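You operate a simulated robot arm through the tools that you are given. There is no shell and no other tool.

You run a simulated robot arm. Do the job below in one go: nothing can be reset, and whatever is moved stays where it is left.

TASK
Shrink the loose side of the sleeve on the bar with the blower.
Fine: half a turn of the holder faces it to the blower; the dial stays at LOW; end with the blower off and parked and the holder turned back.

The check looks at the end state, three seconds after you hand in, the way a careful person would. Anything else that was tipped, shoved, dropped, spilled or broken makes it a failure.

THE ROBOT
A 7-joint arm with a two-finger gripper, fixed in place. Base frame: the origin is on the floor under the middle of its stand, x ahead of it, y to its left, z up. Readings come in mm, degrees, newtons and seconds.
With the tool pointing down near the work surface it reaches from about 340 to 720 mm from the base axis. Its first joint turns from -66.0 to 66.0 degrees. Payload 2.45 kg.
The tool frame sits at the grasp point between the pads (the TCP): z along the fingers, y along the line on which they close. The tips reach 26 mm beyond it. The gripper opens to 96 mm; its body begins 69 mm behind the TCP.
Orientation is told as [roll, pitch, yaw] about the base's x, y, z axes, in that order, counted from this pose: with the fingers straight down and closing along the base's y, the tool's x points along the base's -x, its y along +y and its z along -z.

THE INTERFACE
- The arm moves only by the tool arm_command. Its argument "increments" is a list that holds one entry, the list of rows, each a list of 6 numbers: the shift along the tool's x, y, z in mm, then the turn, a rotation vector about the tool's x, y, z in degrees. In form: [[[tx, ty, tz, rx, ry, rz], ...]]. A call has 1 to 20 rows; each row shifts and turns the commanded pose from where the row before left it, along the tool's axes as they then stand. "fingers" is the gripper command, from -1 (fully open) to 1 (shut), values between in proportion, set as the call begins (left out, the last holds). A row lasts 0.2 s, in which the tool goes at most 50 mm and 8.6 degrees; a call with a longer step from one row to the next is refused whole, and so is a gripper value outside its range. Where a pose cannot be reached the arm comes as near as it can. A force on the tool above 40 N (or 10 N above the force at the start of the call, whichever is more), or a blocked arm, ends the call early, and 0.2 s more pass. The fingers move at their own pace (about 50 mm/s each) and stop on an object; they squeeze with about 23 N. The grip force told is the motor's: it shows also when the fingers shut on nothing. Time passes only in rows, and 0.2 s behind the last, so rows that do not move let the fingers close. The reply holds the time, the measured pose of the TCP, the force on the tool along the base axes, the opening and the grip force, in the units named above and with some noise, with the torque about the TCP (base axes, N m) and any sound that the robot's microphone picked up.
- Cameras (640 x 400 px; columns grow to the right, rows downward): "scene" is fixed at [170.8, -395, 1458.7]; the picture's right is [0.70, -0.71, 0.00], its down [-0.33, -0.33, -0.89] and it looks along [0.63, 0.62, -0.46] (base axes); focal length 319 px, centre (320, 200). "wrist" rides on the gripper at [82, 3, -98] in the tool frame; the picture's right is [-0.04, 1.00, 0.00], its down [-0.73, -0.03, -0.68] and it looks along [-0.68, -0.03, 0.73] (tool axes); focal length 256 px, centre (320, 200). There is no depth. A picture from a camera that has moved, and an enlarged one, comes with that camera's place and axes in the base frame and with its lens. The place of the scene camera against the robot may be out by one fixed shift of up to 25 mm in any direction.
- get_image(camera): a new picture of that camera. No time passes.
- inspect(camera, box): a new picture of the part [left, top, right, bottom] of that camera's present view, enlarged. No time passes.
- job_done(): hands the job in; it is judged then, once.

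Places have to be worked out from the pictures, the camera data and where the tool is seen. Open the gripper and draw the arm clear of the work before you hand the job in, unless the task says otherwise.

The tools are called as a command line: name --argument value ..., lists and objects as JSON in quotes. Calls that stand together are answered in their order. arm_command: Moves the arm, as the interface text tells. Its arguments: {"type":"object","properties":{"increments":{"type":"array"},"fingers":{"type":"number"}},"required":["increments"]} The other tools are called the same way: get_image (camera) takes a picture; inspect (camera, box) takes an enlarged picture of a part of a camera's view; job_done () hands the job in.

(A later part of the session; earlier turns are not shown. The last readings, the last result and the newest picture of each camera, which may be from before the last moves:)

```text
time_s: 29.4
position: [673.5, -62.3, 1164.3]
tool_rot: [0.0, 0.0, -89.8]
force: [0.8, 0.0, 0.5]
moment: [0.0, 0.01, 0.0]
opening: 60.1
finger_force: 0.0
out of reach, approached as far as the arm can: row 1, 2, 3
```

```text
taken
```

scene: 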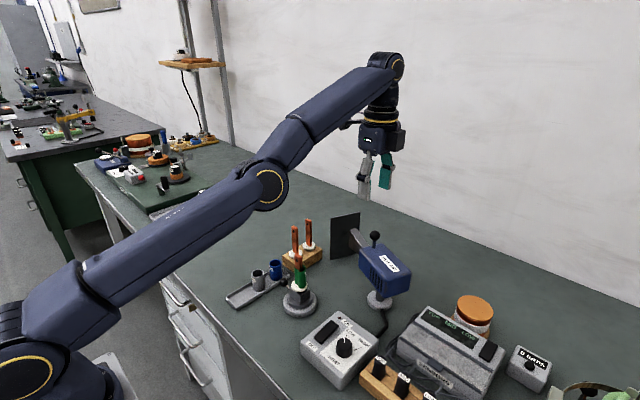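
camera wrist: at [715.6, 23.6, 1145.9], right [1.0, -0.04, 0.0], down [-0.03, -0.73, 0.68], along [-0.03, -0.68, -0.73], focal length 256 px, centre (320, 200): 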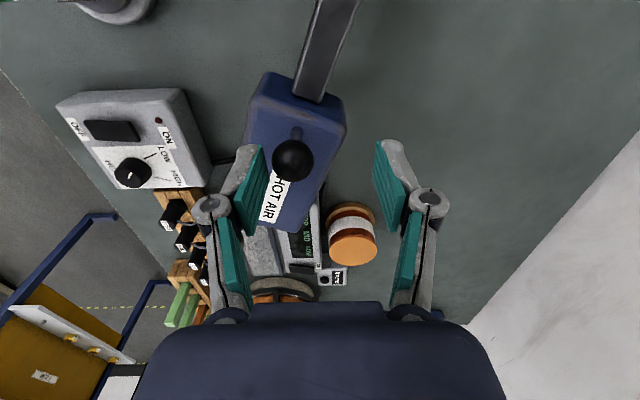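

The inward command only slides along the reach sphere. I look closely at the arm posture to understand which joint is stuck before trying another direction.

inspect --camera "scene" --box '[0, 30, 430, 400]'

arm_command --increments '[[[30, -33, 0, 0, 0, 0], [30, -33, 0, 0, 0, 0], [0, 0, 0, 0, 0, 0]]]'

```text
1.08 times, centred on (215, 215) of scene (not enlarged: the box is as wide or as high as the picture)
camera zoom: at [170.8, -395.0, 1458.7], right [0.7, -0.71, 0.0], down [-0.33, -0.33, -0.89], along [0.63, 0.62, -0.46], focal length 345 px, centre (434, 184)
```

zoom: 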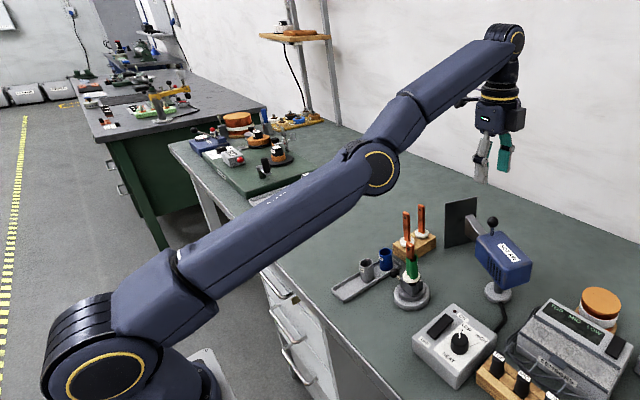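

```text
time_s: 30.2
position: [671.9, -34.2, 1174.1]
tool_rot: [-0.1, 0.1, -90.1]
force: [0.5, -0.2, 0.3]
moment: [-0.03, -0.03, 0.01]
opening: 60.3
finger_force: 0.1
out of reach, approached as far as the arm can: row 1, 2
```

The elbow looks slightly hyper-extended (below the shoulder–wrist line), so inward commands push it further against its stop. I try the opposite: reach outward to straighten it, then move down, which should flex it the natural way (still well above the blower).

arm_command --increments '[[[0, 20, 0, 0, 0, 0], [0, 20, 10, 0, 0, 0], [0, 0, 15, 0, 0, 0], [0, -20, 15, 0, 0, 0], [0, -20, 10, 0, 0, 0], [0, 0, 0, 0, 0, 0]]]'

inspect --camera "scene" --box '[0, 30, 430, 400]'

```text
time_s: 31.6
position: [688.4, -33.3, 1136.2]
tool_rot: [0.0, 0.0, -89.9]
force: [0.2, 0.5, -0.1]
moment: [0.01, 0.0, 0.02]
opening: 60.0
finger_force: 0.0
out of reach, approached as far as the arm can: row 1, 2, 3, 4, 5
```

```text
1.08 times, centred on (215, 215) of scene (not enlarged: the box is as wide or as high as the picture)
camera zoom: at [170.8, -395.0, 1458.7], right [0.7, -0.71, 0.0], down [-0.33, -0.33, -0.89], along [0.63, 0.62, -0.46], focal length 345 px, centre (434, 184)
```

zoom: 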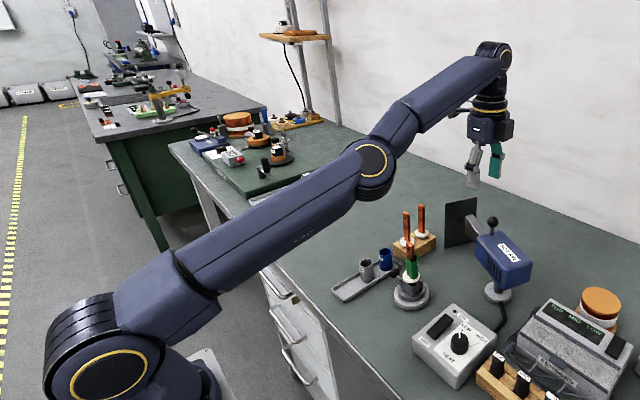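

The elbow is practically straight here. I slide up for room, then reach outward past the limit to straighten it fully, and follow with two large downward rows, which should flex it to the natural side.

arm_command --increments '[[[0, -10, -30, 0, 0, 0], [0, -10, -30, 0, 0, 0], [0, 40, 10, 0, 0, 0], [0, 40, 10, 0, 0, 0], [0, 15, 46, 0, 0, 0], [0, 0, 50, 0, 0, 0], [0, 0, 0, 0, 0, 0]]]'

```text
time_s: 33.2
position: [704.4, -32.5, 1088.5]
tool_rot: [-0.2, 0.1, -89.8]
force: [-0.6, -0.2, 0.5]
moment: [-0.04, 0.04, 0.0]
opening: 60.1
finger_force: 0.1
out of reach, approached as far as the arm can: row 2, 3, 4, 6
```

The pattern fits an arm whose elbow has slipped onto its far branch at the joint stop, where inward motion is blocked and max reach lies further out. I test this by stepping outward in small rows and reading how far it really goes at this height.

arm_command --increments '[[[0, 5, 0, 0, 0, 0], [0, 5, 0, 0, 0, 0], [0, 0, 0, 0, 0, 0]]]'

arm_command --increments '[[[0, 5, 0, 0, 0, 0], [0, 5, 0, 0, 0, 0], [0, 0, 0, 0, 0, 0]]]'

```text
time_s: 34.0
position: [706.7, -33.1, 1085.4]
tool_rot: [0.1, 0.0, -89.8]
force: [-0.4, 0.0, 0.1]
moment: [0.04, 0.01, 0.05]
opening: 60.3
finger_force: 0.0
out of reach, approached as far as the arm can: row 1, 2
```

```text
time_s: 34.8
position: [705.8, -32.7, 1084.5]
tool_rot: [0.1, 0.0, -89.9]
force: [0.3, -0.4, -0.4]
moment: [0.01, 0.02, -0.02]
opening: 60.1
finger_force: 0.0
out of reach, approached as far as the arm can: row 1, 2
```

It goes neither in nor out, so the elbow is exactly straight. An inward‑and‑downward diagonal (which flexes the elbow the natural way) has not really been tried with room, so I slide up first and then command four diagonal rows inward and down in free space.

arm_command --increments '[[[0, -15, -45, 0, 0, 0], [0, -15, -45, 0, 0, 0], [0, -30, 30, 0, 0, 0], [0, -30, 30, 0, 0, 0], [0, -30, 30, 0, 0, 0], [0, -30, 30, 0, 0, 0], [0, 0, 0, 0, 0, 0]]]'

```text
time_s: 36.4
position: [673.6, -30.1, 1174.8]
tool_rot: [0.1, 0.1, -89.8]
force: [0.3, -1.1, -0.4]
moment: [0.01, 0.01, 0.03]
opening: 60.0
finger_force: 0.0
out of reach, approached as far as the arm can: row 3, 4, 5, 6
```

Rows 1–2 were reached, but the diagonal rows did nothing at all. I look at the arm posture again from the scene camera.

get_image --camera "scene"

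inspect --camera "scene" --box '[240, 30, 430, 200]'

```text
taken
```

scene: 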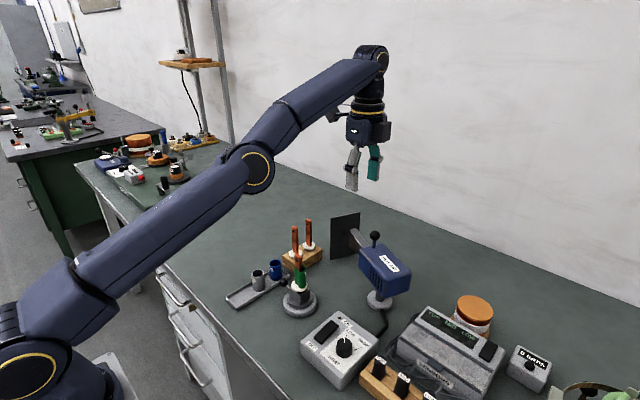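

```text
2.35 times, centred on (335, 115) of scene
camera zoom: at [170.8, -395.0, 1458.7], right [0.7, -0.71, 0.0], down [-0.33, -0.33, -0.89], along [0.63, 0.62, -0.46], focal length 750 px, centre (285, 400)
```

zoom: 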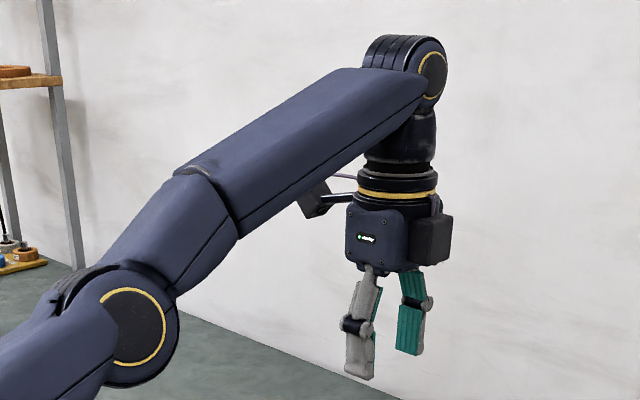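

The arm is fully straight. I try a different kind of motion that only needs the wrist joint: tilting the tool so the tips swing outward while the wrist centre stays put (TCP moves out and slightly up).

arm_command --increments '[[[0, 21, -1, -5, 0, 0], [0, 21, -1, -5, 0, 0], [0, 0, 0, 0, 0, 0]]]'

```text
time_s: 37.2
position: [712.7, -31.4, 1176.2]
tool_rot: [10.1, 0.1, -90.0]
force: [-0.5, 0.2, -0.3]
moment: [0.0, 0.02, -0.01]
opening: 60.0
finger_force: 0.0
out of reach, approached as far as the arm can: row 2
```

The tilt works and gives about 40 mm more reach. I now test whether an inward move is accepted from this tilted posture.

arm_command --increments '[[[0, -19.7, -3.5, 0, 0, 0], [0, -19.7, -3.5, 0, 0, 0], [0, 0, 0, 0, 0, 0]]]'

```text
time_s: 38.0
position: [704.7, -33.4, 1187.0]
tool_rot: [9.9, 0.0, -89.9]
force: [0.2, -0.1, -0.1]
moment: [0.01, -0.02, 0.0]
opening: 60.0
finger_force: 0.0
out of reach, approached as far as the arm can: row 1, 2
```

Still sliding on the sphere. I test small steps that are mostly downward with a slight inward part, which should bend the elbow in its natural direction.

arm_command --increments '[[[0, -4.7, 9.3, 0, 0, 0], [0, -4.7, 9.3, 0, 0, 0], [0, -4.7, 9.3, 0, 0, 0], [0, -4.7, 9.3, 0, 0, 0], [0, -4.7, 9.3, 0, 0, 0], [0, 0, 0, 0, 0, 0]]]'

```text
time_s: 39.4
position: [721.9, -35.0, 1151.6]
tool_rot: [10.0, 0.0, -89.9]
force: [0.6, 0.9, 0.8]
moment: [0.01, -0.02, 0.04]
opening: 60.0
finger_force: 0.0
out of reach, approached as far as the arm can: row 1, 2, 3, 4, 5
```

The arm slides but never flexes; near a straight elbow even a few mm inward needs a large elbow angle in one row, so big steps may be refused. I try a graded series of tiny radial-inward steps (0.2 mm growing to 3 mm).

arm_command --increments '[[[0, -0.2, 0.05, 0, 0, 0], [0, -0.4, 0.1, 0, 0, 0], [0, -0.6, 0.15, 0, 0, 0], [0, -0.8, 0.2, 0, 0, 0], [0, -1.0, 0.24, 0, 0, 0], [0, -1.2, 0.29, 0, 0, 0], [0, -1.4, 0.34, 0, 0, 0], [0, -1.6, 0.38, 0, 0, 0], [0, -1.8, 0.43, 0, 0, 0], [0, -2.0, 0.48, 0, 0, 0], [0, -2.2, 0.53, 0, 0, 0], [0, -2.4, 0.58, 0, 0, 0], [0, 0, 0, 0, 0, 0]]]'

```text
time_s: 42.2
position: [722.8, -33.7, 1150.7]
tool_rot: [10.1, 0.0, -89.9]
force: [0.3, 0.4, -0.6]
moment: [-0.02, -0.03, 0.02]
opening: 59.9
finger_force: 0.0
out of reach, approached as far as the arm can: row 6, 8, 10, 12
```

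Steps under ~3 mm are ignored as tolerance and the elbow stays locked straight. I try two long tangential-down rows with only a slight inward offset, so the solver starts from a slightly flexed elbow, then modest inward rows.

arm_command --increments '[[[0, 3.2, 40.3, 0, 0, 0], [0, -5, 8, 0, 0, 0], [0, -6, 6, 0, 0, 0], [0, -8, 4, 0, 0, 0], [0, 0, 0, 0, 0, 0]]]'

```text
time_s: 43.4
position: [739.3, -35.7, 1099.1]
tool_rot: [9.9, 0.0, -89.9]
force: [0.3, 0.4, -1.0]
moment: [0.02, -0.03, -0.03]
opening: 59.9
finger_force: 0.1
out of reach, approached as far as the arm can: row 2, 3, 4
```

Still locked. I run a quick series of purely radial inward rows of different sizes (4 to 26 mm) in free space to see whether any size is accepted.

arm_command --increments '[[[0, -4, 0.56, 0, 0, 0], [0, -7, 0.97, 0, 0, 0], [0, -10, 1.4, 0, 0, 0], [0, -14, 1.95, 0, 0, 0], [0, -18, 2.5, 0, 0, 0], [0, -22, 3.1, 0, 0, 0], [0, 0, 0, 0, 0, 0]]]'

```text
time_s: 45.0
position: [740.1, -35.5, 1098.2]
tool_rot: [10.1, 0.0, -89.9]
force: [-0.8, 0.4, 0.2]
moment: [-0.01, -0.02, 0.01]
opening: 60.4
finger_force: 0.0
out of reach, approached as far as the arm can: row 1, 2, 3, 4, 5, 6
```

No size is accepted. I rotate the tool about its own axis by 90° (wrist centre stays put; free space here) — it changes how the redundant joints share motion and may unlock the elbow — then test an inward move.

arm_command --increments '[[[0, 0, 0, 0, 0, -8.5], [0, 0, 0, 0, 0, -8.5], [0, 0, 0, 0, 0, -8.5], [0, 0, 0, 0, 0, -8.5], [0, 0, 0, 0, 0, -8.5], [0, 0, 0, 0, 0, -8.5], [0, 0, 0, 0, 0, -8.5], [0, 0, 0, 0, 0, -8.5], [0, 0, 0, 0, 0, -8.5], [0, 0, 0, 0, 0, -8.5], [0, 0, 0, 0, 0, -5], [0, 0, 0, 0, 0, 0]]]'

arm_command --increments '[[[20, 0, 0, 0, 0, 0], [20, 0, 0, 0, 0, 0], [0, 0, 0, 0, 0, 0]]]'

```text
time_s: 47.6
position: [741.4, -37.5, 1099.2]
tool_rot: [0.0, -10.1, 0.3]
force: [0.0, -0.1, 0.3]
moment: [0.0, -0.01, -0.01]
opening: 60.0
finger_force: 0.0
```

```text
time_s: 48.4
position: [700.8, -39.0, 1093.7]
tool_rot: [-0.1, -10.1, 0.1]
force: [0.0, 0.0, 0.5]
moment: [0.01, -0.01, -0.01]
opening: 60.1
finger_force: 0.1
```

That unlocked it: the arm moved 40 mm inward normally. I keep the 10° outward tilt for reach margin, centre over the ball at (696, −58, 1093) and turn the tool to yaw +90, where the fingers straddle the ball along x.

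arm_command --increments '[[[4.9, -18.5, -0.9, 0, 0, 0], [0, 0, 0, 0, 0, -8.5], [0, 0, 0, 0, 0, -8.5], [0, 0, 0, 0, 0, -8.5], [0, 0, 0, 0, 0, -8.5], [0, 0, 0, 0, 0, -8.5], [0, 0, 0, 0, 0, -8.5], [0, 0, 0, 0, 0, -8.5], [0, 0, 0, 0, 0, -8.5], [0, 0, 0, 0, 0, -8.5], [0, 0, 0, 0, 0, -8.5], [0, 0, 0, 0, 0, -5], [0, 0, 0, 0, 0, 0]]]'

get_image --camera "wrist"

get_image --camera "scene"

```text
time_s: 51.2
position: [697.2, -56.4, 1092.5]
tool_rot: [-10.1, 0.0, 90.2]
force: [0.0, -0.1, 1.0]
moment: [-0.01, 0.01, -0.01]
opening: 59.8
finger_force: 0.2
```

```text
taken
camera wrist: at [676.9, -137.9, 1188.7], right [-0.98, 0.04, -0.17], down [-0.09, 0.73, 0.67], along [0.15, 0.68, -0.72], focal length 256 px, centre (320, 200)
```

wrist: 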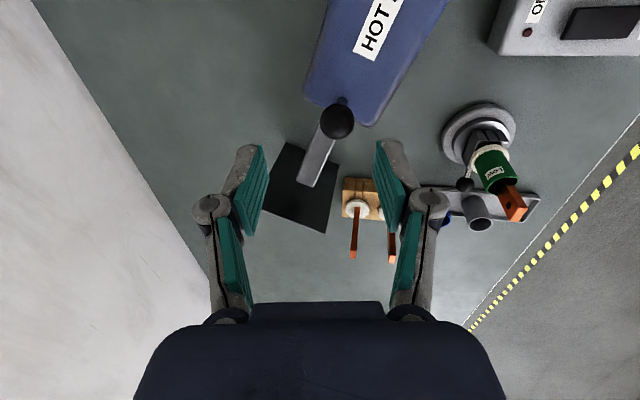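

```text
taken
```

scene: 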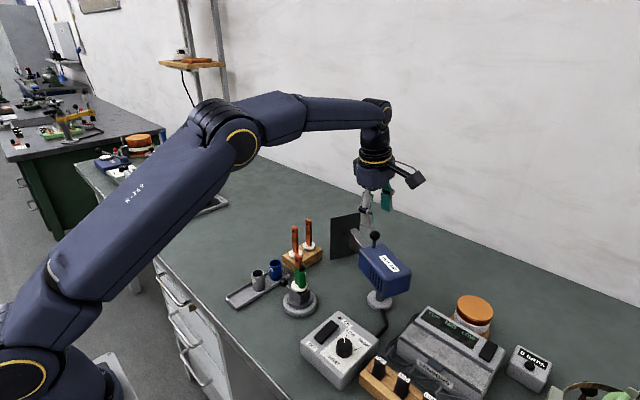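

The arm is back in its natural elbow-up posture and the ball reads (696.7, −57.6, 1024). I narrow the opening to 44 mm and lower around the ball to TCP z ≈ 1034.

arm_command --increments '[[[1.2, 12.1, 0, 0, 0, 0], [0, 0, 28, 0, 0, 0], [0, 0, 20, 0, 0, 0], [0, 0, 9.5, 0, 0, 0], [0, 0, 0, 0, 0, 0]]]' --fingers 0.083

get_image --camera "wrist"

inspect --camera "scene" --box '[320, 160, 440, 310]'

```text
time_s: 52.4
position: [695.7, -58.8, 1035.2]
tool_rot: [-9.9, 0.0, 90.0]
force: [-0.1, 0.1, -0.3]
moment: [0.03, 0.0, 0.02]
opening: 44.0
finger_force: 0.0
```

```text
taken
camera wrist: at [675.1, -141.1, 1131.0], right [-0.98, 0.04, -0.17], down [-0.09, 0.73, 0.67], along [0.15, 0.68, -0.72], focal length 256 px, centre (320, 200)
```

wrist: 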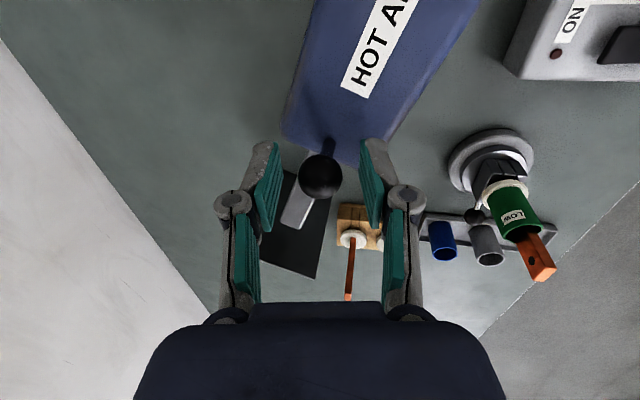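

```text
2.67 times, centred on (380, 235) of scene
camera zoom: at [170.8, -395.0, 1458.7], right [0.7, -0.71, 0.0], down [-0.33, -0.33, -0.89], along [0.63, 0.62, -0.46], focal length 850 px, centre (160, 107)
```

zoom: 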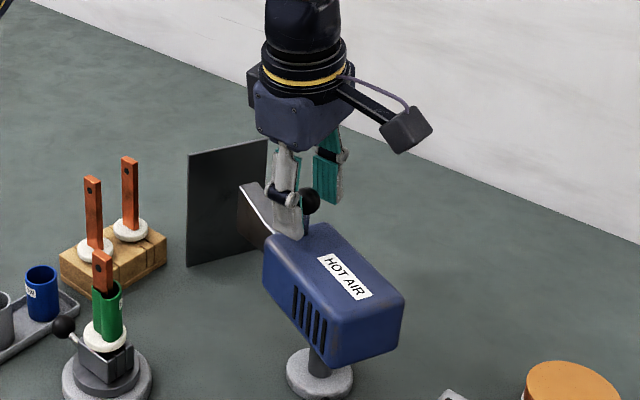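

The ball is well centred between the fingertips. I close to a 30 mm cage and push the ball gently along the first part of its arc (about 30° CCW about the pivot ≈ (679, −98)), checking the force.

arm_command --increments '[[[0, 0, 0, 0, 0, 0], [0, 0, 0, 0, 0, 0], [-1.6, 6.4, -1.1, 0, 0, 0], [-1.6, 6.4, -1.1, 0, 0, 0], [-0.3, 5.7, -1.0, 0, 0, 0], [-0.2, 5.6, -1.0, 0, 0, 0], [0, 0, 0, 0, 0, 0]]]' --fingers 0.375

get_image --camera "wrist"

inspect --camera "scene" --box '[280, 180, 440, 320]'

```text
time_s: 54.0
position: [671.0, -54.7, 1033.8]
tool_rot: [-9.9, 0.1, 90.0]
force: [2.4, 0.1, 0.0]
moment: [-0.01, 0.02, 0.03]
opening: 31.4
finger_force: 1.1
```

```text
taken
camera wrist: at [649.8, -136.8, 1129.7], right [-0.98, 0.04, -0.17], down [-0.09, 0.73, 0.67], along [0.15, 0.68, -0.72], focal length 256 px, centre (320, 200)
```

wrist: 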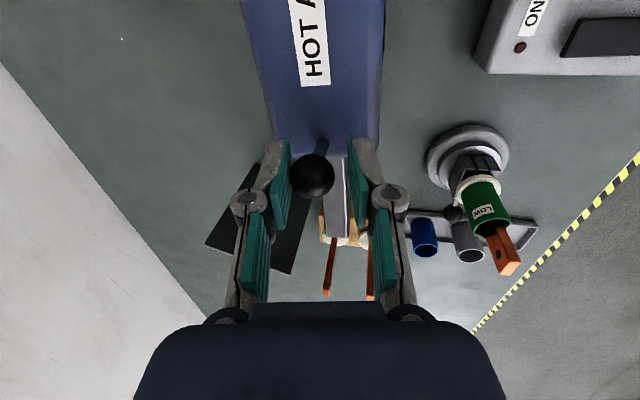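

```text
2.86 times, centred on (360, 250) of scene
camera zoom: at [170.8, -395.0, 1458.7], right [0.7, -0.71, 0.0], down [-0.33, -0.33, -0.89], along [0.63, 0.62, -0.46], focal length 911 px, centre (206, 57)
```

zoom: 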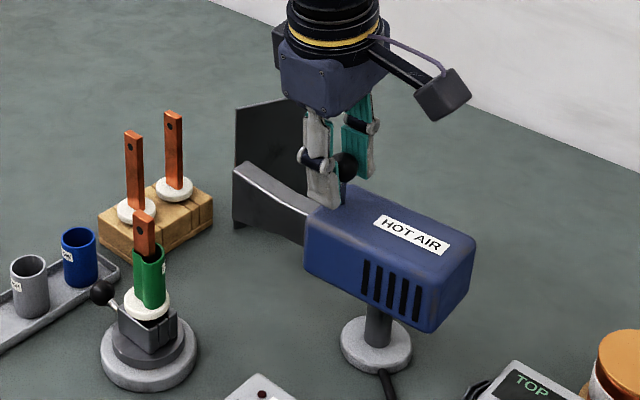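

The blower swings with about 2.4 N and its base stays put. I continue along the arc toward the sleeve direction.

arm_command --increments '[[[1.2, 5.5, -1.0, 0, 0, 0], [1.3, 5.5, -0.95, 0, 0, 0], [2.6, 5.1, -0.9, 0, 0, 0], [2.7, 5.0, -0.9, 0, 0, 0], [0, 0, 0, 0, 0, 0]]]'

get_image --camera "wrist"

inspect --camera "scene" --box '[280, 180, 440, 320]'

```text
time_s: 55.2
position: [650.6, -63.2, 1032.8]
tool_rot: [-10.0, 0.1, 90.1]
force: [1.3, 0.5, -0.2]
moment: [0.04, -0.05, 0.01]
opening: 31.6
finger_force: 0.6
```

```text
taken
camera wrist: at [629.2, -144.7, 1129.7], right [-0.98, 0.04, -0.17], down [-0.09, 0.73, 0.67], along [0.15, 0.68, -0.72], focal length 256 px, centre (320, 200)
```

wrist: 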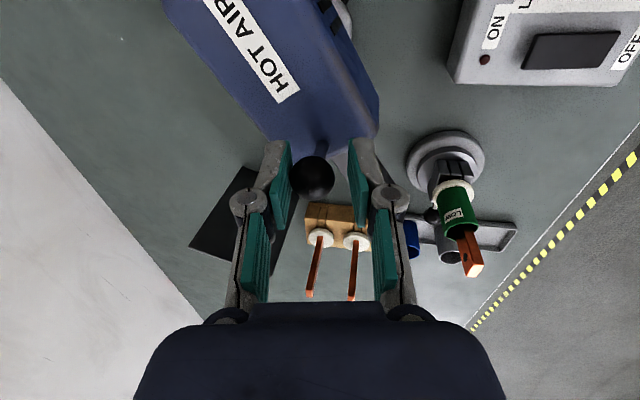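

```text
2.86 times, centred on (360, 250) of scene
camera zoom: at [170.8, -395.0, 1458.7], right [0.7, -0.71, 0.0], down [-0.33, -0.33, -0.89], along [0.63, 0.62, -0.46], focal length 911 px, centre (206, 57)
```

zoom: 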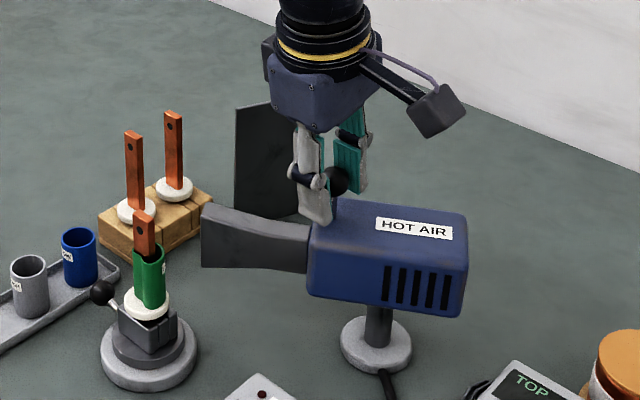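

The blower points at roughly 121–125°, while the sleeve lies at about 137° from the pivot. I push another ~12° and check the aim.

arm_command --increments '[[[2.8, 3.9, -0.7, 0, 0, 0], [2.8, 3.9, -0.7, 0, 0, 0], [0, 0, 0, 0, 0, 0]]]'

get_image --camera "wrist"

inspect --camera "scene" --box '[280, 200, 440, 320]'

```text
time_s: 56.0
position: [643.1, -67.2, 1035.4]
tool_rot: [-10.0, 0.0, 90.2]
force: [1.5, -0.4, -0.6]
moment: [0.02, -0.03, -0.01]
opening: 31.2
finger_force: 0.6
```

```text
taken
camera wrist: at [621.3, -149.5, 1129.9], right [-0.98, 0.04, -0.17], down [-0.09, 0.73, 0.67], along [0.15, 0.68, -0.72], focal length 256 px, centre (320, 200)
```

wrist: 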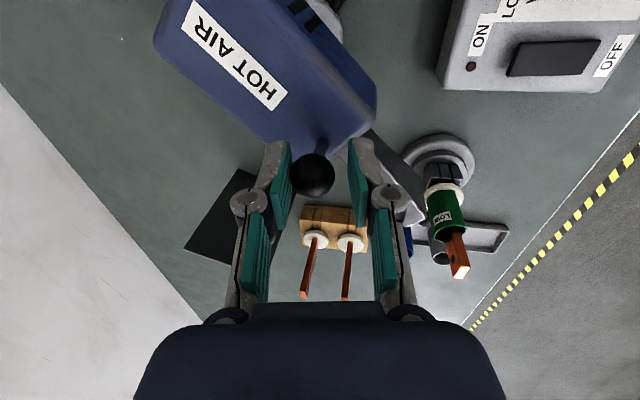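

```text
3.33 times, centred on (360, 260) of scene
camera zoom: at [170.8, -395.0, 1458.7], right [0.7, -0.71, 0.0], down [-0.33, -0.33, -0.89], along [0.63, 0.62, -0.46], focal length 1063 px, centre (187, 0)
```

zoom: 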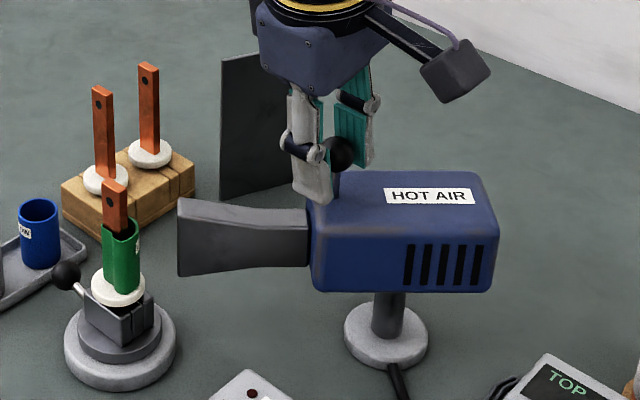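

The blower now faces roughly toward the sleeve; I need its heading more exactly, so I zoom the wrist view on the label and nozzle and the scene view on nozzle and sleeve.

inspect --camera "wrist" --box '[140, 0, 400, 160]'

inspect --camera "wrist" --box '[350, 110, 500, 290]'

inspect --camera "scene" --box '[285, 235, 375, 305]'

```text
2.46 times, centred on (270, 80) of wrist
camera zoom: at [621.3, -149.5, 1129.9], right [-0.98, 0.04, -0.17], down [-0.09, 0.73, 0.67], along [0.15, 0.68, -0.72], focal length 630 px, centre (443, 495)
```

zoom: 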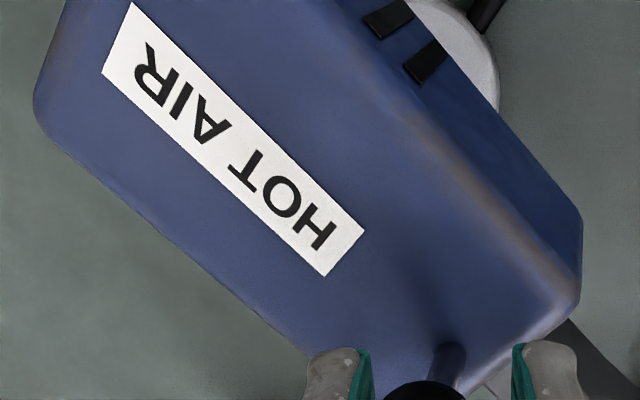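

```text
2.22 times, centred on (425, 200) of wrist
camera zoom: at [621.3, -149.5, 1129.9], right [-0.98, 0.04, -0.17], down [-0.09, 0.73, 0.67], along [0.15, 0.68, -0.72], focal length 569 px, centre (87, 200)
```

zoom: 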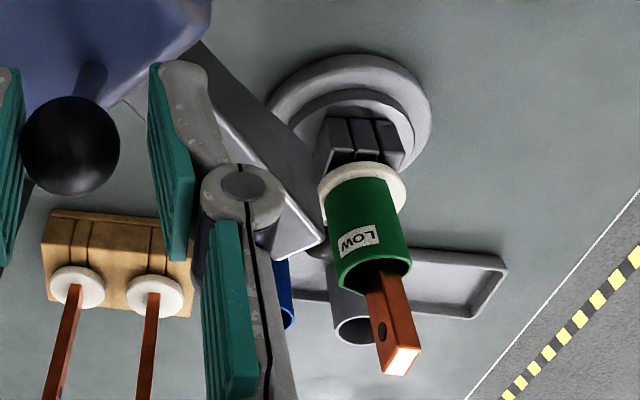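

```text
5.71 times, centred on (330, 270) of scene
camera zoom: at [170.8, -395.0, 1458.7], right [0.7, -0.71, 0.0], down [-0.33, -0.33, -0.89], along [0.63, 0.62, -0.46], focal length 1822 px, centre (263, -200)
```

zoom: 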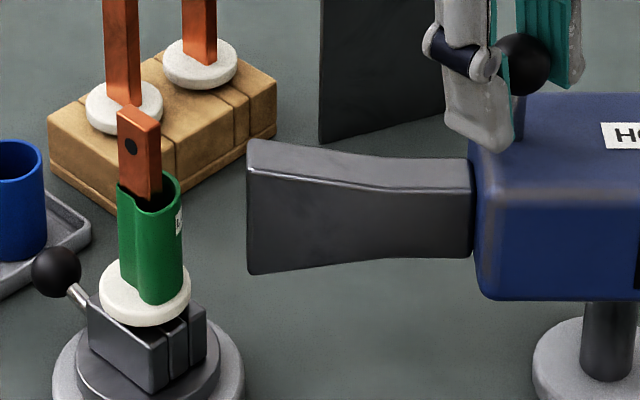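

The label line gives a heading of about 134.5–135.4° through the pivot, and the bar lies at 137.3°, so I nudge another ~2.5° and then open the fingers and rise clear of the ball.

arm_command --increments '[[[1.6, 2.1, -0.4, 0, 0, 0], [0, 0, 0, 0, 0, 0]]]'

inspect --camera "wrist" --box '[140, 0, 400, 160]'

```text
time_s: 56.6
position: [639.7, -68.0, 1033.3]
tool_rot: [-10.1, 0.1, 90.2]
force: [3.8, -0.8, -1.6]
moment: [-0.01, 0.01, -0.01]
opening: 32.1
finger_force: 1.4
```

```text
2.46 times, centred on (270, 80) of wrist
camera zoom: at [619.0, -149.8, 1130.0], right [-0.98, 0.04, -0.17], down [-0.09, 0.73, 0.67], along [0.15, 0.68, -0.72], focal length 630 px, centre (443, 495)
```

zoom: 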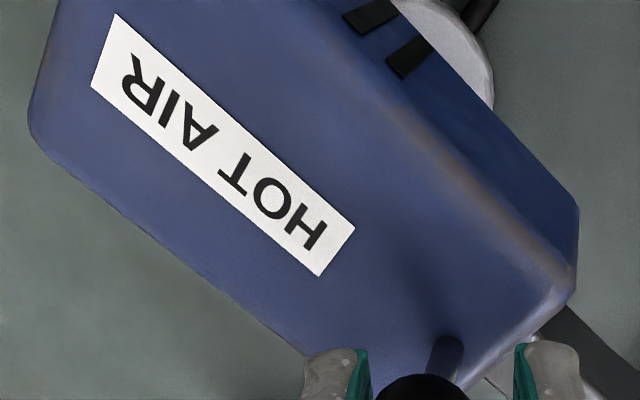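

The heading is now ≈137°, on the bar. I open the fingers and rise straight up off the ball.

arm_command --increments '[[[0, 0, 0, 0, 0, 0], [0, -2.6, -14.8, 0, 0, 0], [0, -5.2, -29.6, 0, 0, 0], [0, -7, -39.4, 0, 0, 0], [0, -7, -39.4, 0, 0, 0], [0, 0, 0, 0, 0, 0]]]' --fingers 0.0

get_image --camera "wrist"

inspect --camera "scene" --box '[280, 220, 420, 320]'

```text
time_s: 58.0
position: [639.1, -67.3, 1158.4]
tool_rot: [-9.9, 0.0, 90.1]
force: [-0.1, 0.7, -0.2]
moment: [0.01, 0.01, -0.01]
opening: 48.2
finger_force: 0.0
```

```text
taken
camera wrist: at [617.6, -149.7, 1255.0], right [-0.98, 0.04, -0.17], down [-0.09, 0.73, 0.67], along [0.15, 0.68, -0.72], focal length 256 px, centre (320, 200)
```

wrist: 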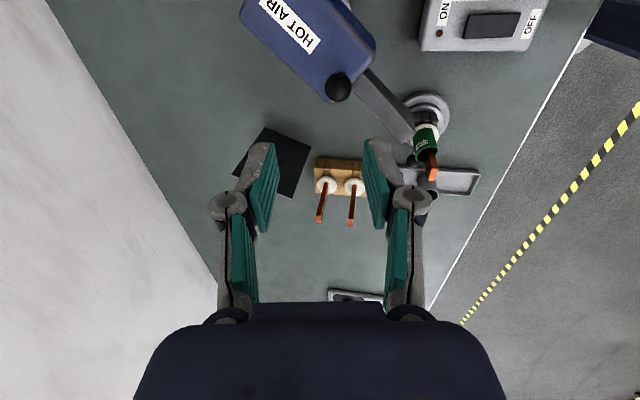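

```text
4.00 times, centred on (350, 270) of scene
camera zoom: at [170.8, -395.0, 1458.7], right [0.7, -0.71, 0.0], down [-0.33, -0.33, -0.89], along [0.63, 0.62, -0.46], focal length 1276 px, centre (200, -80)
```

zoom: 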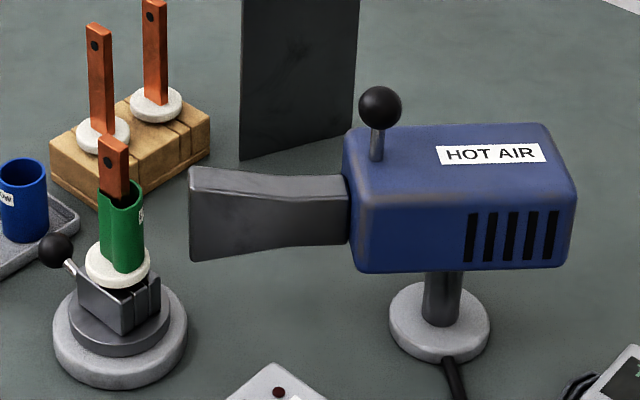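

The blower stays pointed at the sleeve. I zoom in from above to verify the aim of the nozzle and which side of the sleeve it sees.

inspect --camera "wrist" --box '[300, 50, 480, 190]'

inspect --camera "wrist" --box '[395, 85, 460, 185]'

```text
2.86 times, centred on (390, 120) of wrist
camera zoom: at [617.6, -149.7, 1255.0], right [-0.98, 0.04, -0.17], down [-0.09, 0.73, 0.67], along [0.15, 0.68, -0.72], focal length 731 px, centre (120, 429)
```

zoom: 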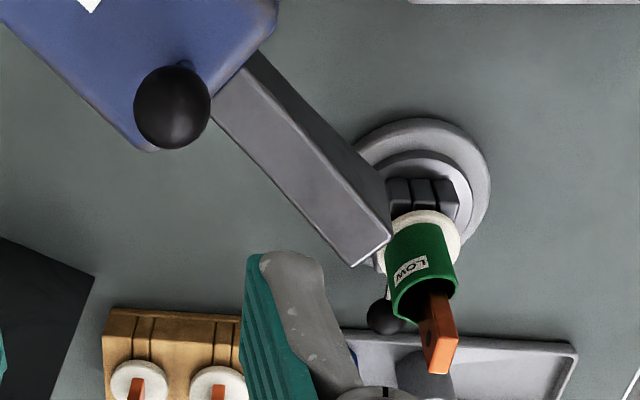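

```text
4.00 times, centred on (428, 135) of wrist
camera zoom: at [617.6, -149.7, 1255.0], right [-0.98, 0.04, -0.17], down [-0.09, 0.73, 0.67], along [0.15, 0.68, -0.72], focal length 1024 px, centre (-110, 460)
```

zoom: 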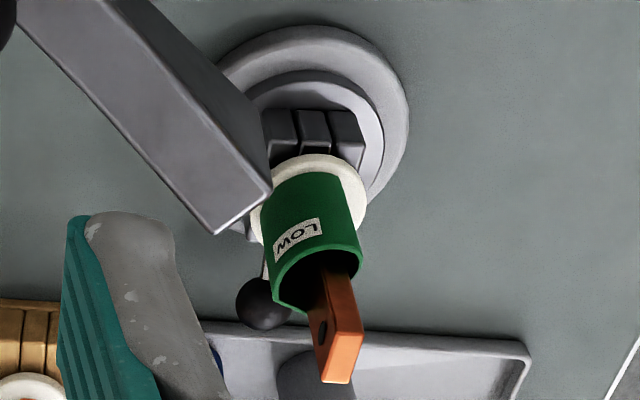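

The nozzle outlet (≈(572, −4), z ≈ 930–990) points at the bulging, labelled side within about 4 mm of the bar axis, 47 mm away. Next is the switch: I close the fingers, return the tool to yaw 0 with no tilt, and move above the ON end of the rocker at about (518, −94).

arm_command --increments '[[[0, 0, 0, 0, 0, 8.5], [0, 0, 0, 0, 0, 8.5], [0, 0, 0, 0, 0, 8.5], [0, 0, 0, 0, 0, 8.5], [0, 0, 0, 0, 0, 8.5], [0, 0, 0, 0, 0, 8.5], [0, 0, 0, 0, 0, 8.5], [0, 0, 0, 0, 0, 8.5], [0, 0, 0, 0, 0, 8.5], [0, 0, 0, 0, 0, 8.5], [0, 0, 0, 0, 0, 5], [0, 0, 0, 0, 5, 0], [0, 0, 0, 0, 5, 0], [40.3, -9, 0, 0, 0, 0], [40.3, -9, 0, 0, 0, 0], [40.3, -9, 0, 0, 0, 0], [0, 0, 45, 0, 0, 0], [0, 0, 45, 0, 0, 0], [0, 0, 45, 0, 0, 0], [0, 0, 0, 0, 0, 0]]]' --fingers 1.0

get_image --camera "wrist"

get_image --camera "scene"

```text
time_s: 62.2
position: [519.8, -95.4, 1026.3]
tool_rot: [0.0, 0.0, 0.1]
force: [0.8, 0.3, -0.1]
moment: [0.01, -0.01, -0.01]
opening: 0.0
finger_force: 23.6
```

```text
taken
camera wrist: at [437.6, -92.0, 1124.1], right [0.04, 1.0, 0.0], down [0.73, -0.03, 0.68], along [0.68, -0.03, -0.73], focal length 256 px, centre (320, 200)
```

wrist: 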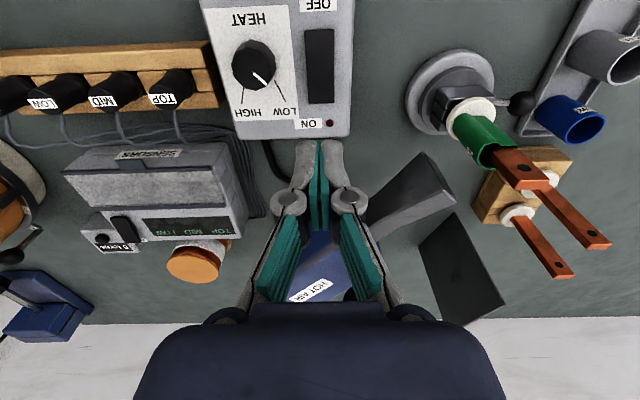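

```text
taken
```

scene: 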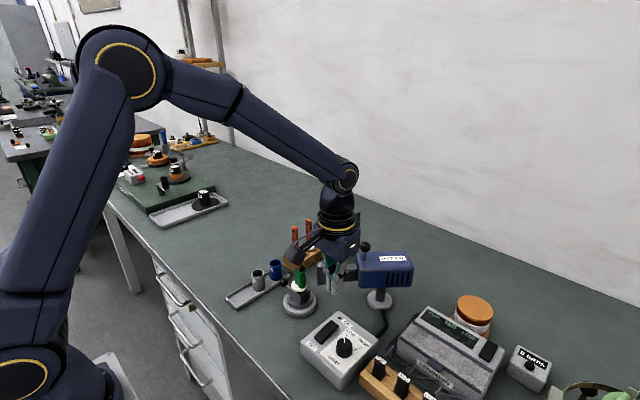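

The tool is above the switch box. I zoom in on the rocker to place the press and see the rocker's shape.

inspect --camera "wrist" --box '[210, 0, 370, 145]'

inspect --camera "scene" --box '[295, 300, 385, 390]'

```text
2.76 times, centred on (290, 72) of wrist
camera zoom: at [437.6, -92.0, 1124.1], right [0.04, 1.0, 0.0], down [0.73, -0.03, 0.68], along [0.68, -0.03, -0.73], focal length 706 px, centre (403, 552)
```

zoom: 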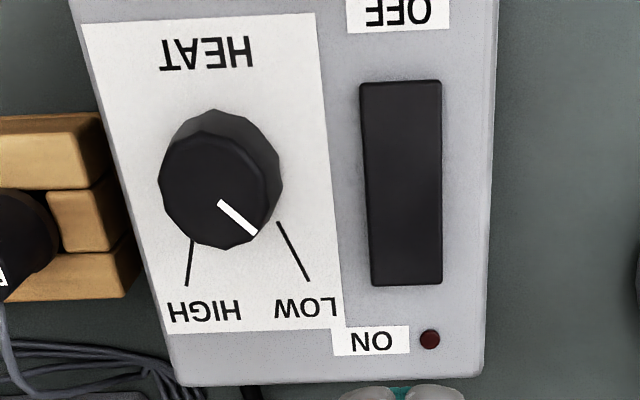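

```text
4.44 times, centred on (340, 345) of scene
camera zoom: at [170.8, -395.0, 1458.7], right [0.7, -0.71, 0.0], down [-0.33, -0.33, -0.89], along [0.63, 0.62, -0.46], focal length 1417 px, centre (231, -444)
```

zoom: 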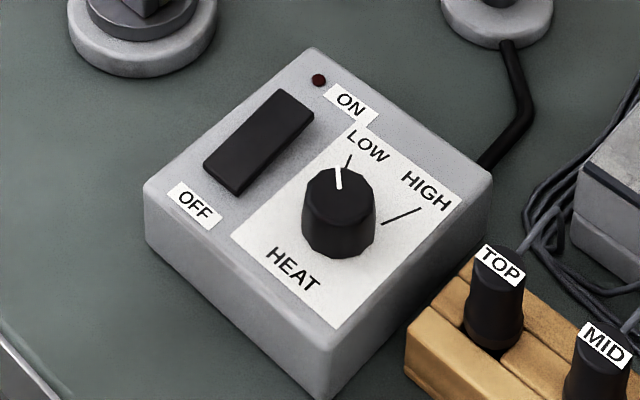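

Rocker measured: x 473–526, y ≈ −94.5, ON end toward +x. I shift to x ≈ 514 and lower to about 10–15 mm above the rocker.

arm_command --increments '[[[5, 1, 0, 0, 0, 0], [0, 0, 40, 0, 0, 0], [0, 0, 30, 0, 0, 0], [0, 0, 0, 0, 0, 0]]]'

get_image --camera "wrist"

inspect --camera "scene" --box '[280, 230, 420, 390]'

```text
time_s: 63.2
position: [513.0, -94.8, 955.6]
tool_rot: [-0.1, -0.1, 0.1]
force: [-0.9, 0.4, 0.5]
moment: [-0.03, 0.0, -0.04]
opening: 0.0
finger_force: 23.5
```

```text
taken
camera wrist: at [429.9, -92.8, 1054.0], right [0.04, 1.0, 0.0], down [0.73, -0.03, 0.68], along [0.68, -0.03, -0.73], focal length 256 px, centre (320, 200)
```

wrist: 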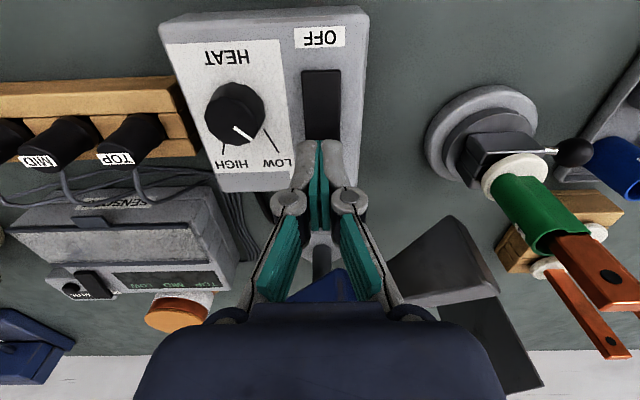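

```text
2.50 times, centred on (350, 310) of scene
camera zoom: at [170.8, -395.0, 1458.7], right [0.7, -0.71, 0.0], down [-0.33, -0.33, -0.89], along [0.63, 0.62, -0.46], focal length 797 px, centre (245, -75)
```

zoom: 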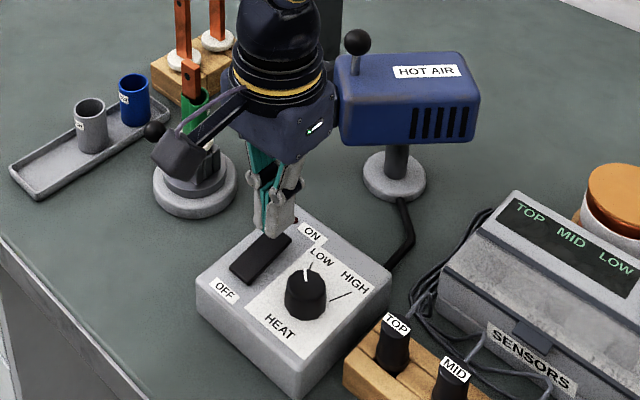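

The fingertips hang right over the ON half. I lower in 3 mm rows toward the rocker and watch force and sound.

arm_command --increments '[[[0, 0, 4, 0, 0, 0], [0, 0, 4, 0, 0, 0], [0, 0, 3, 0, 0, 0], [0, 0, 3, 0, 0, 0], [0, 0, 2, 0, 0, 0], [0, 0, 0, 0, 0, 0]]]'

```text
time_s: 64.6
position: [512.8, -93.4, 939.0]
tool_rot: [0.0, 0.1, 0.1]
force: [-0.4, -0.1, 0.4]
moment: [-0.03, -0.02, 0.01]
opening: 0.0
finger_force: 22.9
```

No contact yet at z = 939 (tips ≈ 913). I continue in 2 mm rows.

arm_command --increments '[[[0, 0, 2, 0, 0, 0], [0, 0, 2, 0, 0, 0], [0, 0, 0, 0, 0, 0]]]'

inspect --camera "wrist" --box '[260, 20, 400, 220]'

```text
time_s: 65.4
position: [514.4, -93.1, 933.4]
tool_rot: [0.1, -0.1, 0.1]
force: [-0.1, -0.6, 0.5]
moment: [0.03, -0.02, -0.02]
opening: 0.1
finger_force: 29.0
```

```text
2.00 times, centred on (330, 120) of wrist
camera zoom: at [432.0, -90.8, 1032.1], right [0.04, 1.0, 0.0], down [0.73, -0.03, 0.68], along [0.68, -0.03, -0.73], focal length 512 px, centre (300, 360)
```

zoom: 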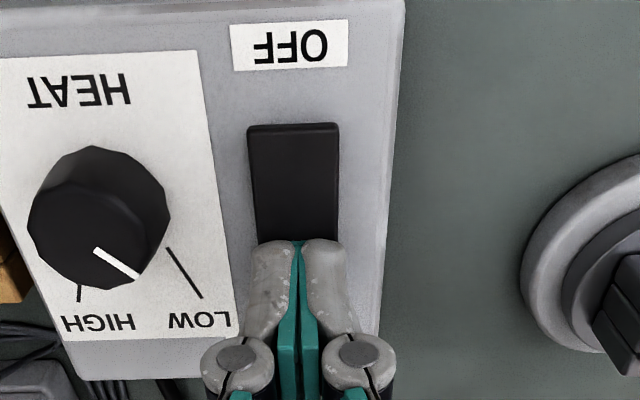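

Still no contact with tips near z ≈ 907. I continue with two 1.5 mm rows.

arm_command --increments '[[[0, 0, 1.5, 0, 0, 0], [0, 0, 1.5, 0, 0, 0], [0, 0, 0, 0, 0, 0]]]'

```text
time_s: 66.1
position: [515.0, -93.4, 934.2]
tool_rot: [0.0, -0.2, -0.1]
force: [-0.5, 0.2, 4.3]
moment: [0.02, 0.08, -0.02]
opening: 5.7
finger_force: 28.4
stopped in row 3: the force on the tool passed its limit at 42 N (the readings are from after the stop); the commanded pose is now the measured one
```

The force spiked to 42 N and the fingers were spread by 5.7 mm, so I stop and look at the switch closely before doing anything else.

inspect --camera "wrist" --box '[260, 20, 400, 220]'

inspect --camera "scene" --box '[295, 290, 385, 390]'

get_image --camera "wrist"

```text
2.00 times, centred on (330, 120) of wrist
camera zoom: at [432.6, -90.9, 1031.4], right [0.04, 1.0, 0.0], down [0.73, -0.03, 0.68], along [0.68, -0.03, -0.73], focal length 512 px, centre (300, 360)
```

zoom: 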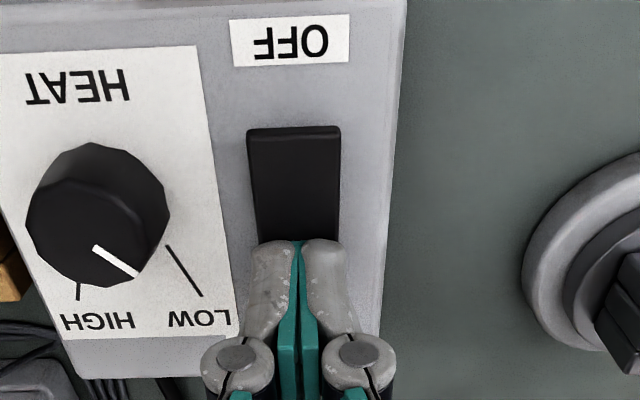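

```text
4.00 times, centred on (340, 340) of scene
camera zoom: at [170.7, -395.0, 1458.8], right [0.7, -0.71, 0.0], down [-0.33, -0.33, -0.89], along [0.63, 0.62, -0.46], focal length 1276 px, centre (240, -360)
```

zoom: 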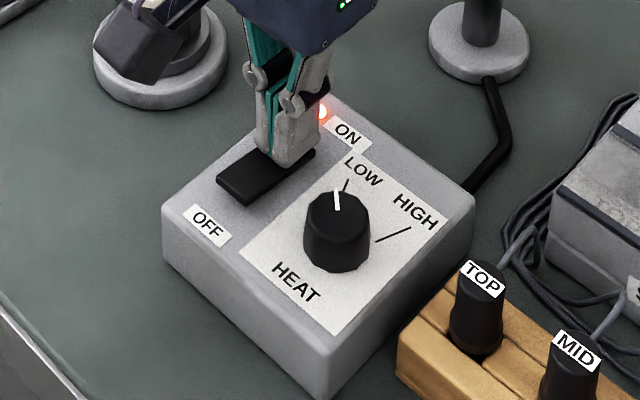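

```text
taken
camera wrist: at [432.6, -90.9, 1031.4], right [0.04, 1.0, 0.0], down [0.73, -0.03, 0.68], along [0.68, -0.03, -0.73], focal length 256 px, centre (320, 200)
```

wrist: 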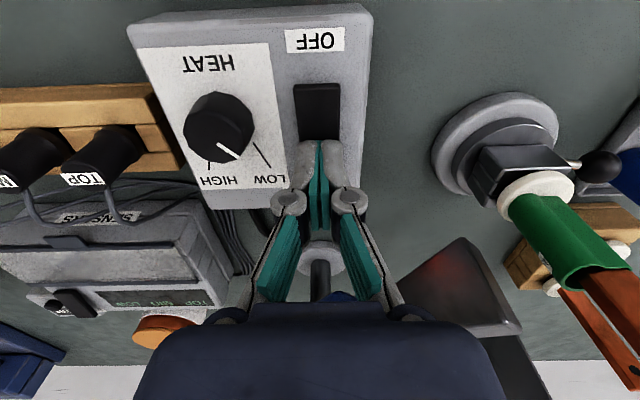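

The LED is lit, the rocker has tipped to ON and the nozzle is starting to glow, so the blower is running at LOW. I lift off and hover above the OFF end, ready to switch off, while watching the sleeve.

arm_command --increments '[[[0, 0, -10, 0, 0, 0], [0, 0, -8, 0, 0, 0], [17, 0, 0, 0, 0, 0], [15, 0, 0, 0, 0, 0]]]'

get_image --camera "wrist"

inspect --camera "wrist" --box '[420, 90, 640, 360]'

inspect --camera "scene" --box '[260, 230, 400, 390]'

```text
time_s: 67.1
position: [481.0, -94.3, 950.4]
tool_rot: [0.0, -0.2, 0.1]
force: [0.0, 0.6, -0.9]
moment: [0.02, 0.01, 0.05]
opening: 0.1
finger_force: 28.8
```

```text
taken
camera wrist: at [399.2, -91.1, 1049.3], right [0.04, 1.0, 0.0], down [0.73, -0.03, 0.68], along [0.68, -0.03, -0.73], focal length 256 px, centre (320, 200)
```

wrist: 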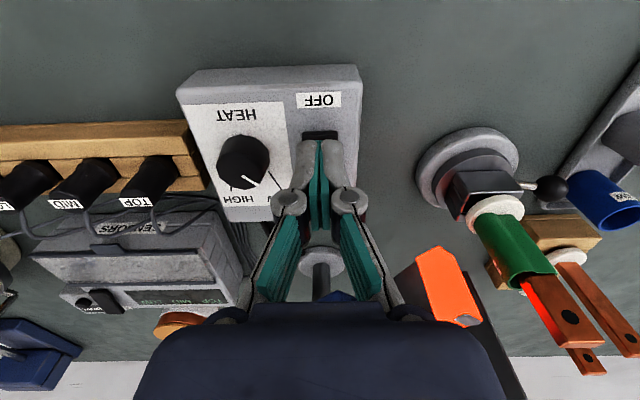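

```text
1.48 times, centred on (530, 225) of wrist
camera zoom: at [399.2, -91.1, 1049.3], right [0.04, 1.0, 0.0], down [0.73, -0.03, 0.68], along [0.68, -0.03, -0.73], focal length 379 px, centre (9, 163)
```

zoom: 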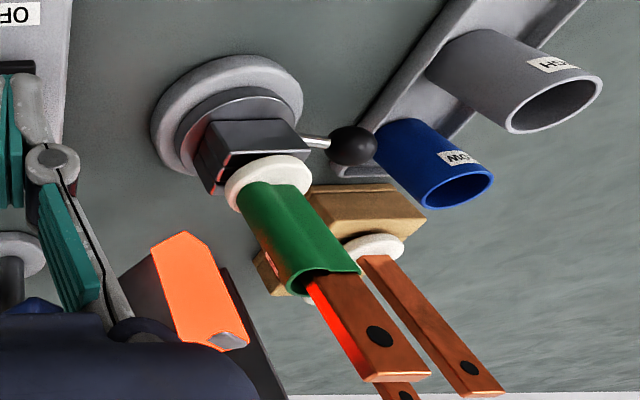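

```text
2.50 times, centred on (330, 310) of scene
camera zoom: at [170.8, -395.0, 1458.7], right [0.7, -0.71, 0.0], down [-0.33, -0.33, -0.89], along [0.63, 0.62, -0.46], focal length 797 px, centre (295, -75)
```

zoom: 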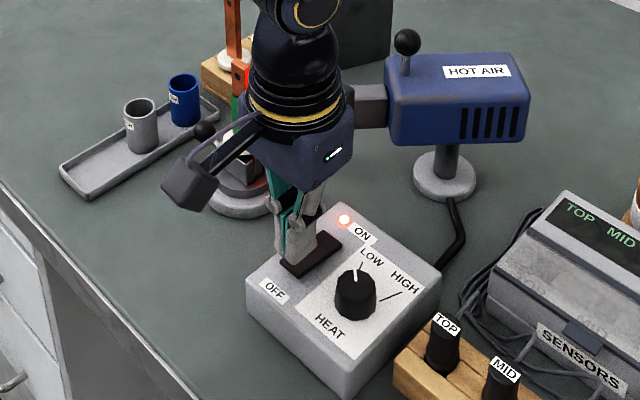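

The nozzle glows and the sleeve is visible in the wrist view. I wait in short intervals and compare the sleeve's shape each time.

arm_command --increments '[[[0, 0, 0, 0, 0, 0], [0, 0, 0, 0, 0, 0]]]'

inspect --camera "wrist" --box '[460, 180, 600, 320]'

```text
time_s: 67.7
position: [483.8, -94.5, 950.8]
tool_rot: [0.1, -0.2, 0.2]
force: [0.4, -0.5, -0.6]
moment: [0.01, 0.02, 0.01]
opening: 0.0
finger_force: 28.1
```

```text
2.86 times, centred on (530, 250) of wrist
camera zoom: at [399.3, -91.2, 1049.4], right [0.04, 1.0, 0.0], down [0.73, -0.03, 0.68], along [0.68, -0.03, -0.73], focal length 731 px, centre (-280, 57)
```

zoom: 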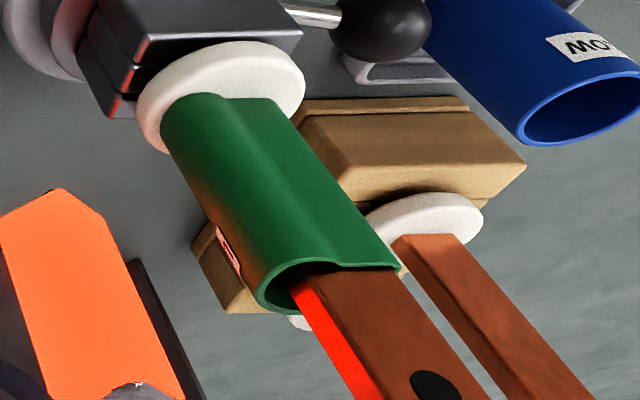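

The bulge still stands off the bar on the nozzle side; nothing scorched. I wait another second.

arm_command --increments '[[[0, 0, 0, 0, 0, 0], [0, 0, 0, 0, 0, 0], [0, 0, 0, 0, 0, 0], [0, 0, 0, 0, 0, 0]]]'

inspect --camera "wrist" --box '[460, 180, 600, 320]'

```text
time_s: 68.7
position: [482.8, -93.7, 951.4]
tool_rot: [0.0, -0.2, 0.0]
force: [0.7, -0.3, -0.3]
moment: [0.01, 0.01, -0.01]
opening: 0.1
finger_force: 28.4
```

```text
2.86 times, centred on (530, 250) of wrist
camera zoom: at [399.3, -91.2, 1049.4], right [0.04, 1.0, 0.0], down [0.73, -0.03, 0.68], along [0.68, -0.03, -0.73], focal length 731 px, centre (-280, 57)
```

zoom: 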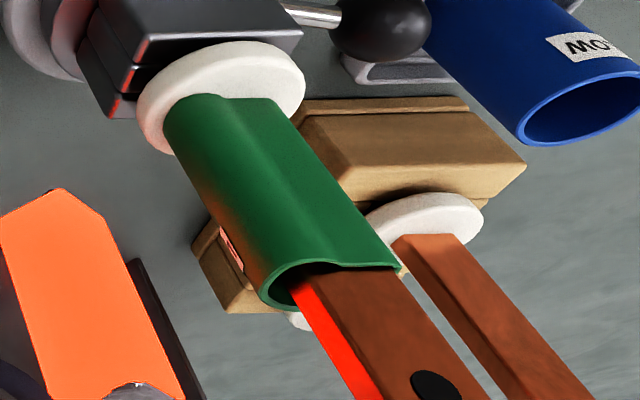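

The bulge is shrinking (rim edge moved toward the bar by about a quarter of the gap). I keep waiting in one-second steps.

arm_command --increments '[[[0, 0, 0, 0, 0, 0], [0, 0, 0, 0, 0, 0], [0, 0, 0, 0, 0, 0], [0, 0, 0, 0, 0, 0]]]'

inspect --camera "wrist" --box '[460, 180, 600, 320]'

```text
time_s: 69.7
position: [482.4, -93.3, 950.8]
tool_rot: [0.0, -0.2, 0.1]
force: [-0.1, 0.0, 0.8]
moment: [-0.02, 0.03, -0.02]
opening: 0.0
finger_force: 28.2
```

```text
2.86 times, centred on (530, 250) of wrist
camera zoom: at [399.3, -91.2, 1049.4], right [0.04, 1.0, 0.0], down [0.73, -0.03, 0.68], along [0.68, -0.03, -0.73], focal length 731 px, centre (-280, 57)
```

zoom: 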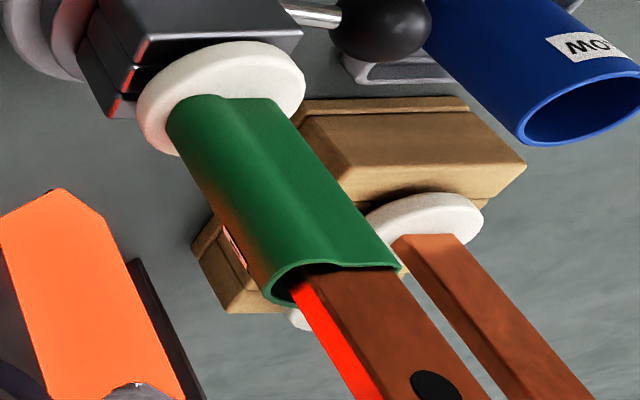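

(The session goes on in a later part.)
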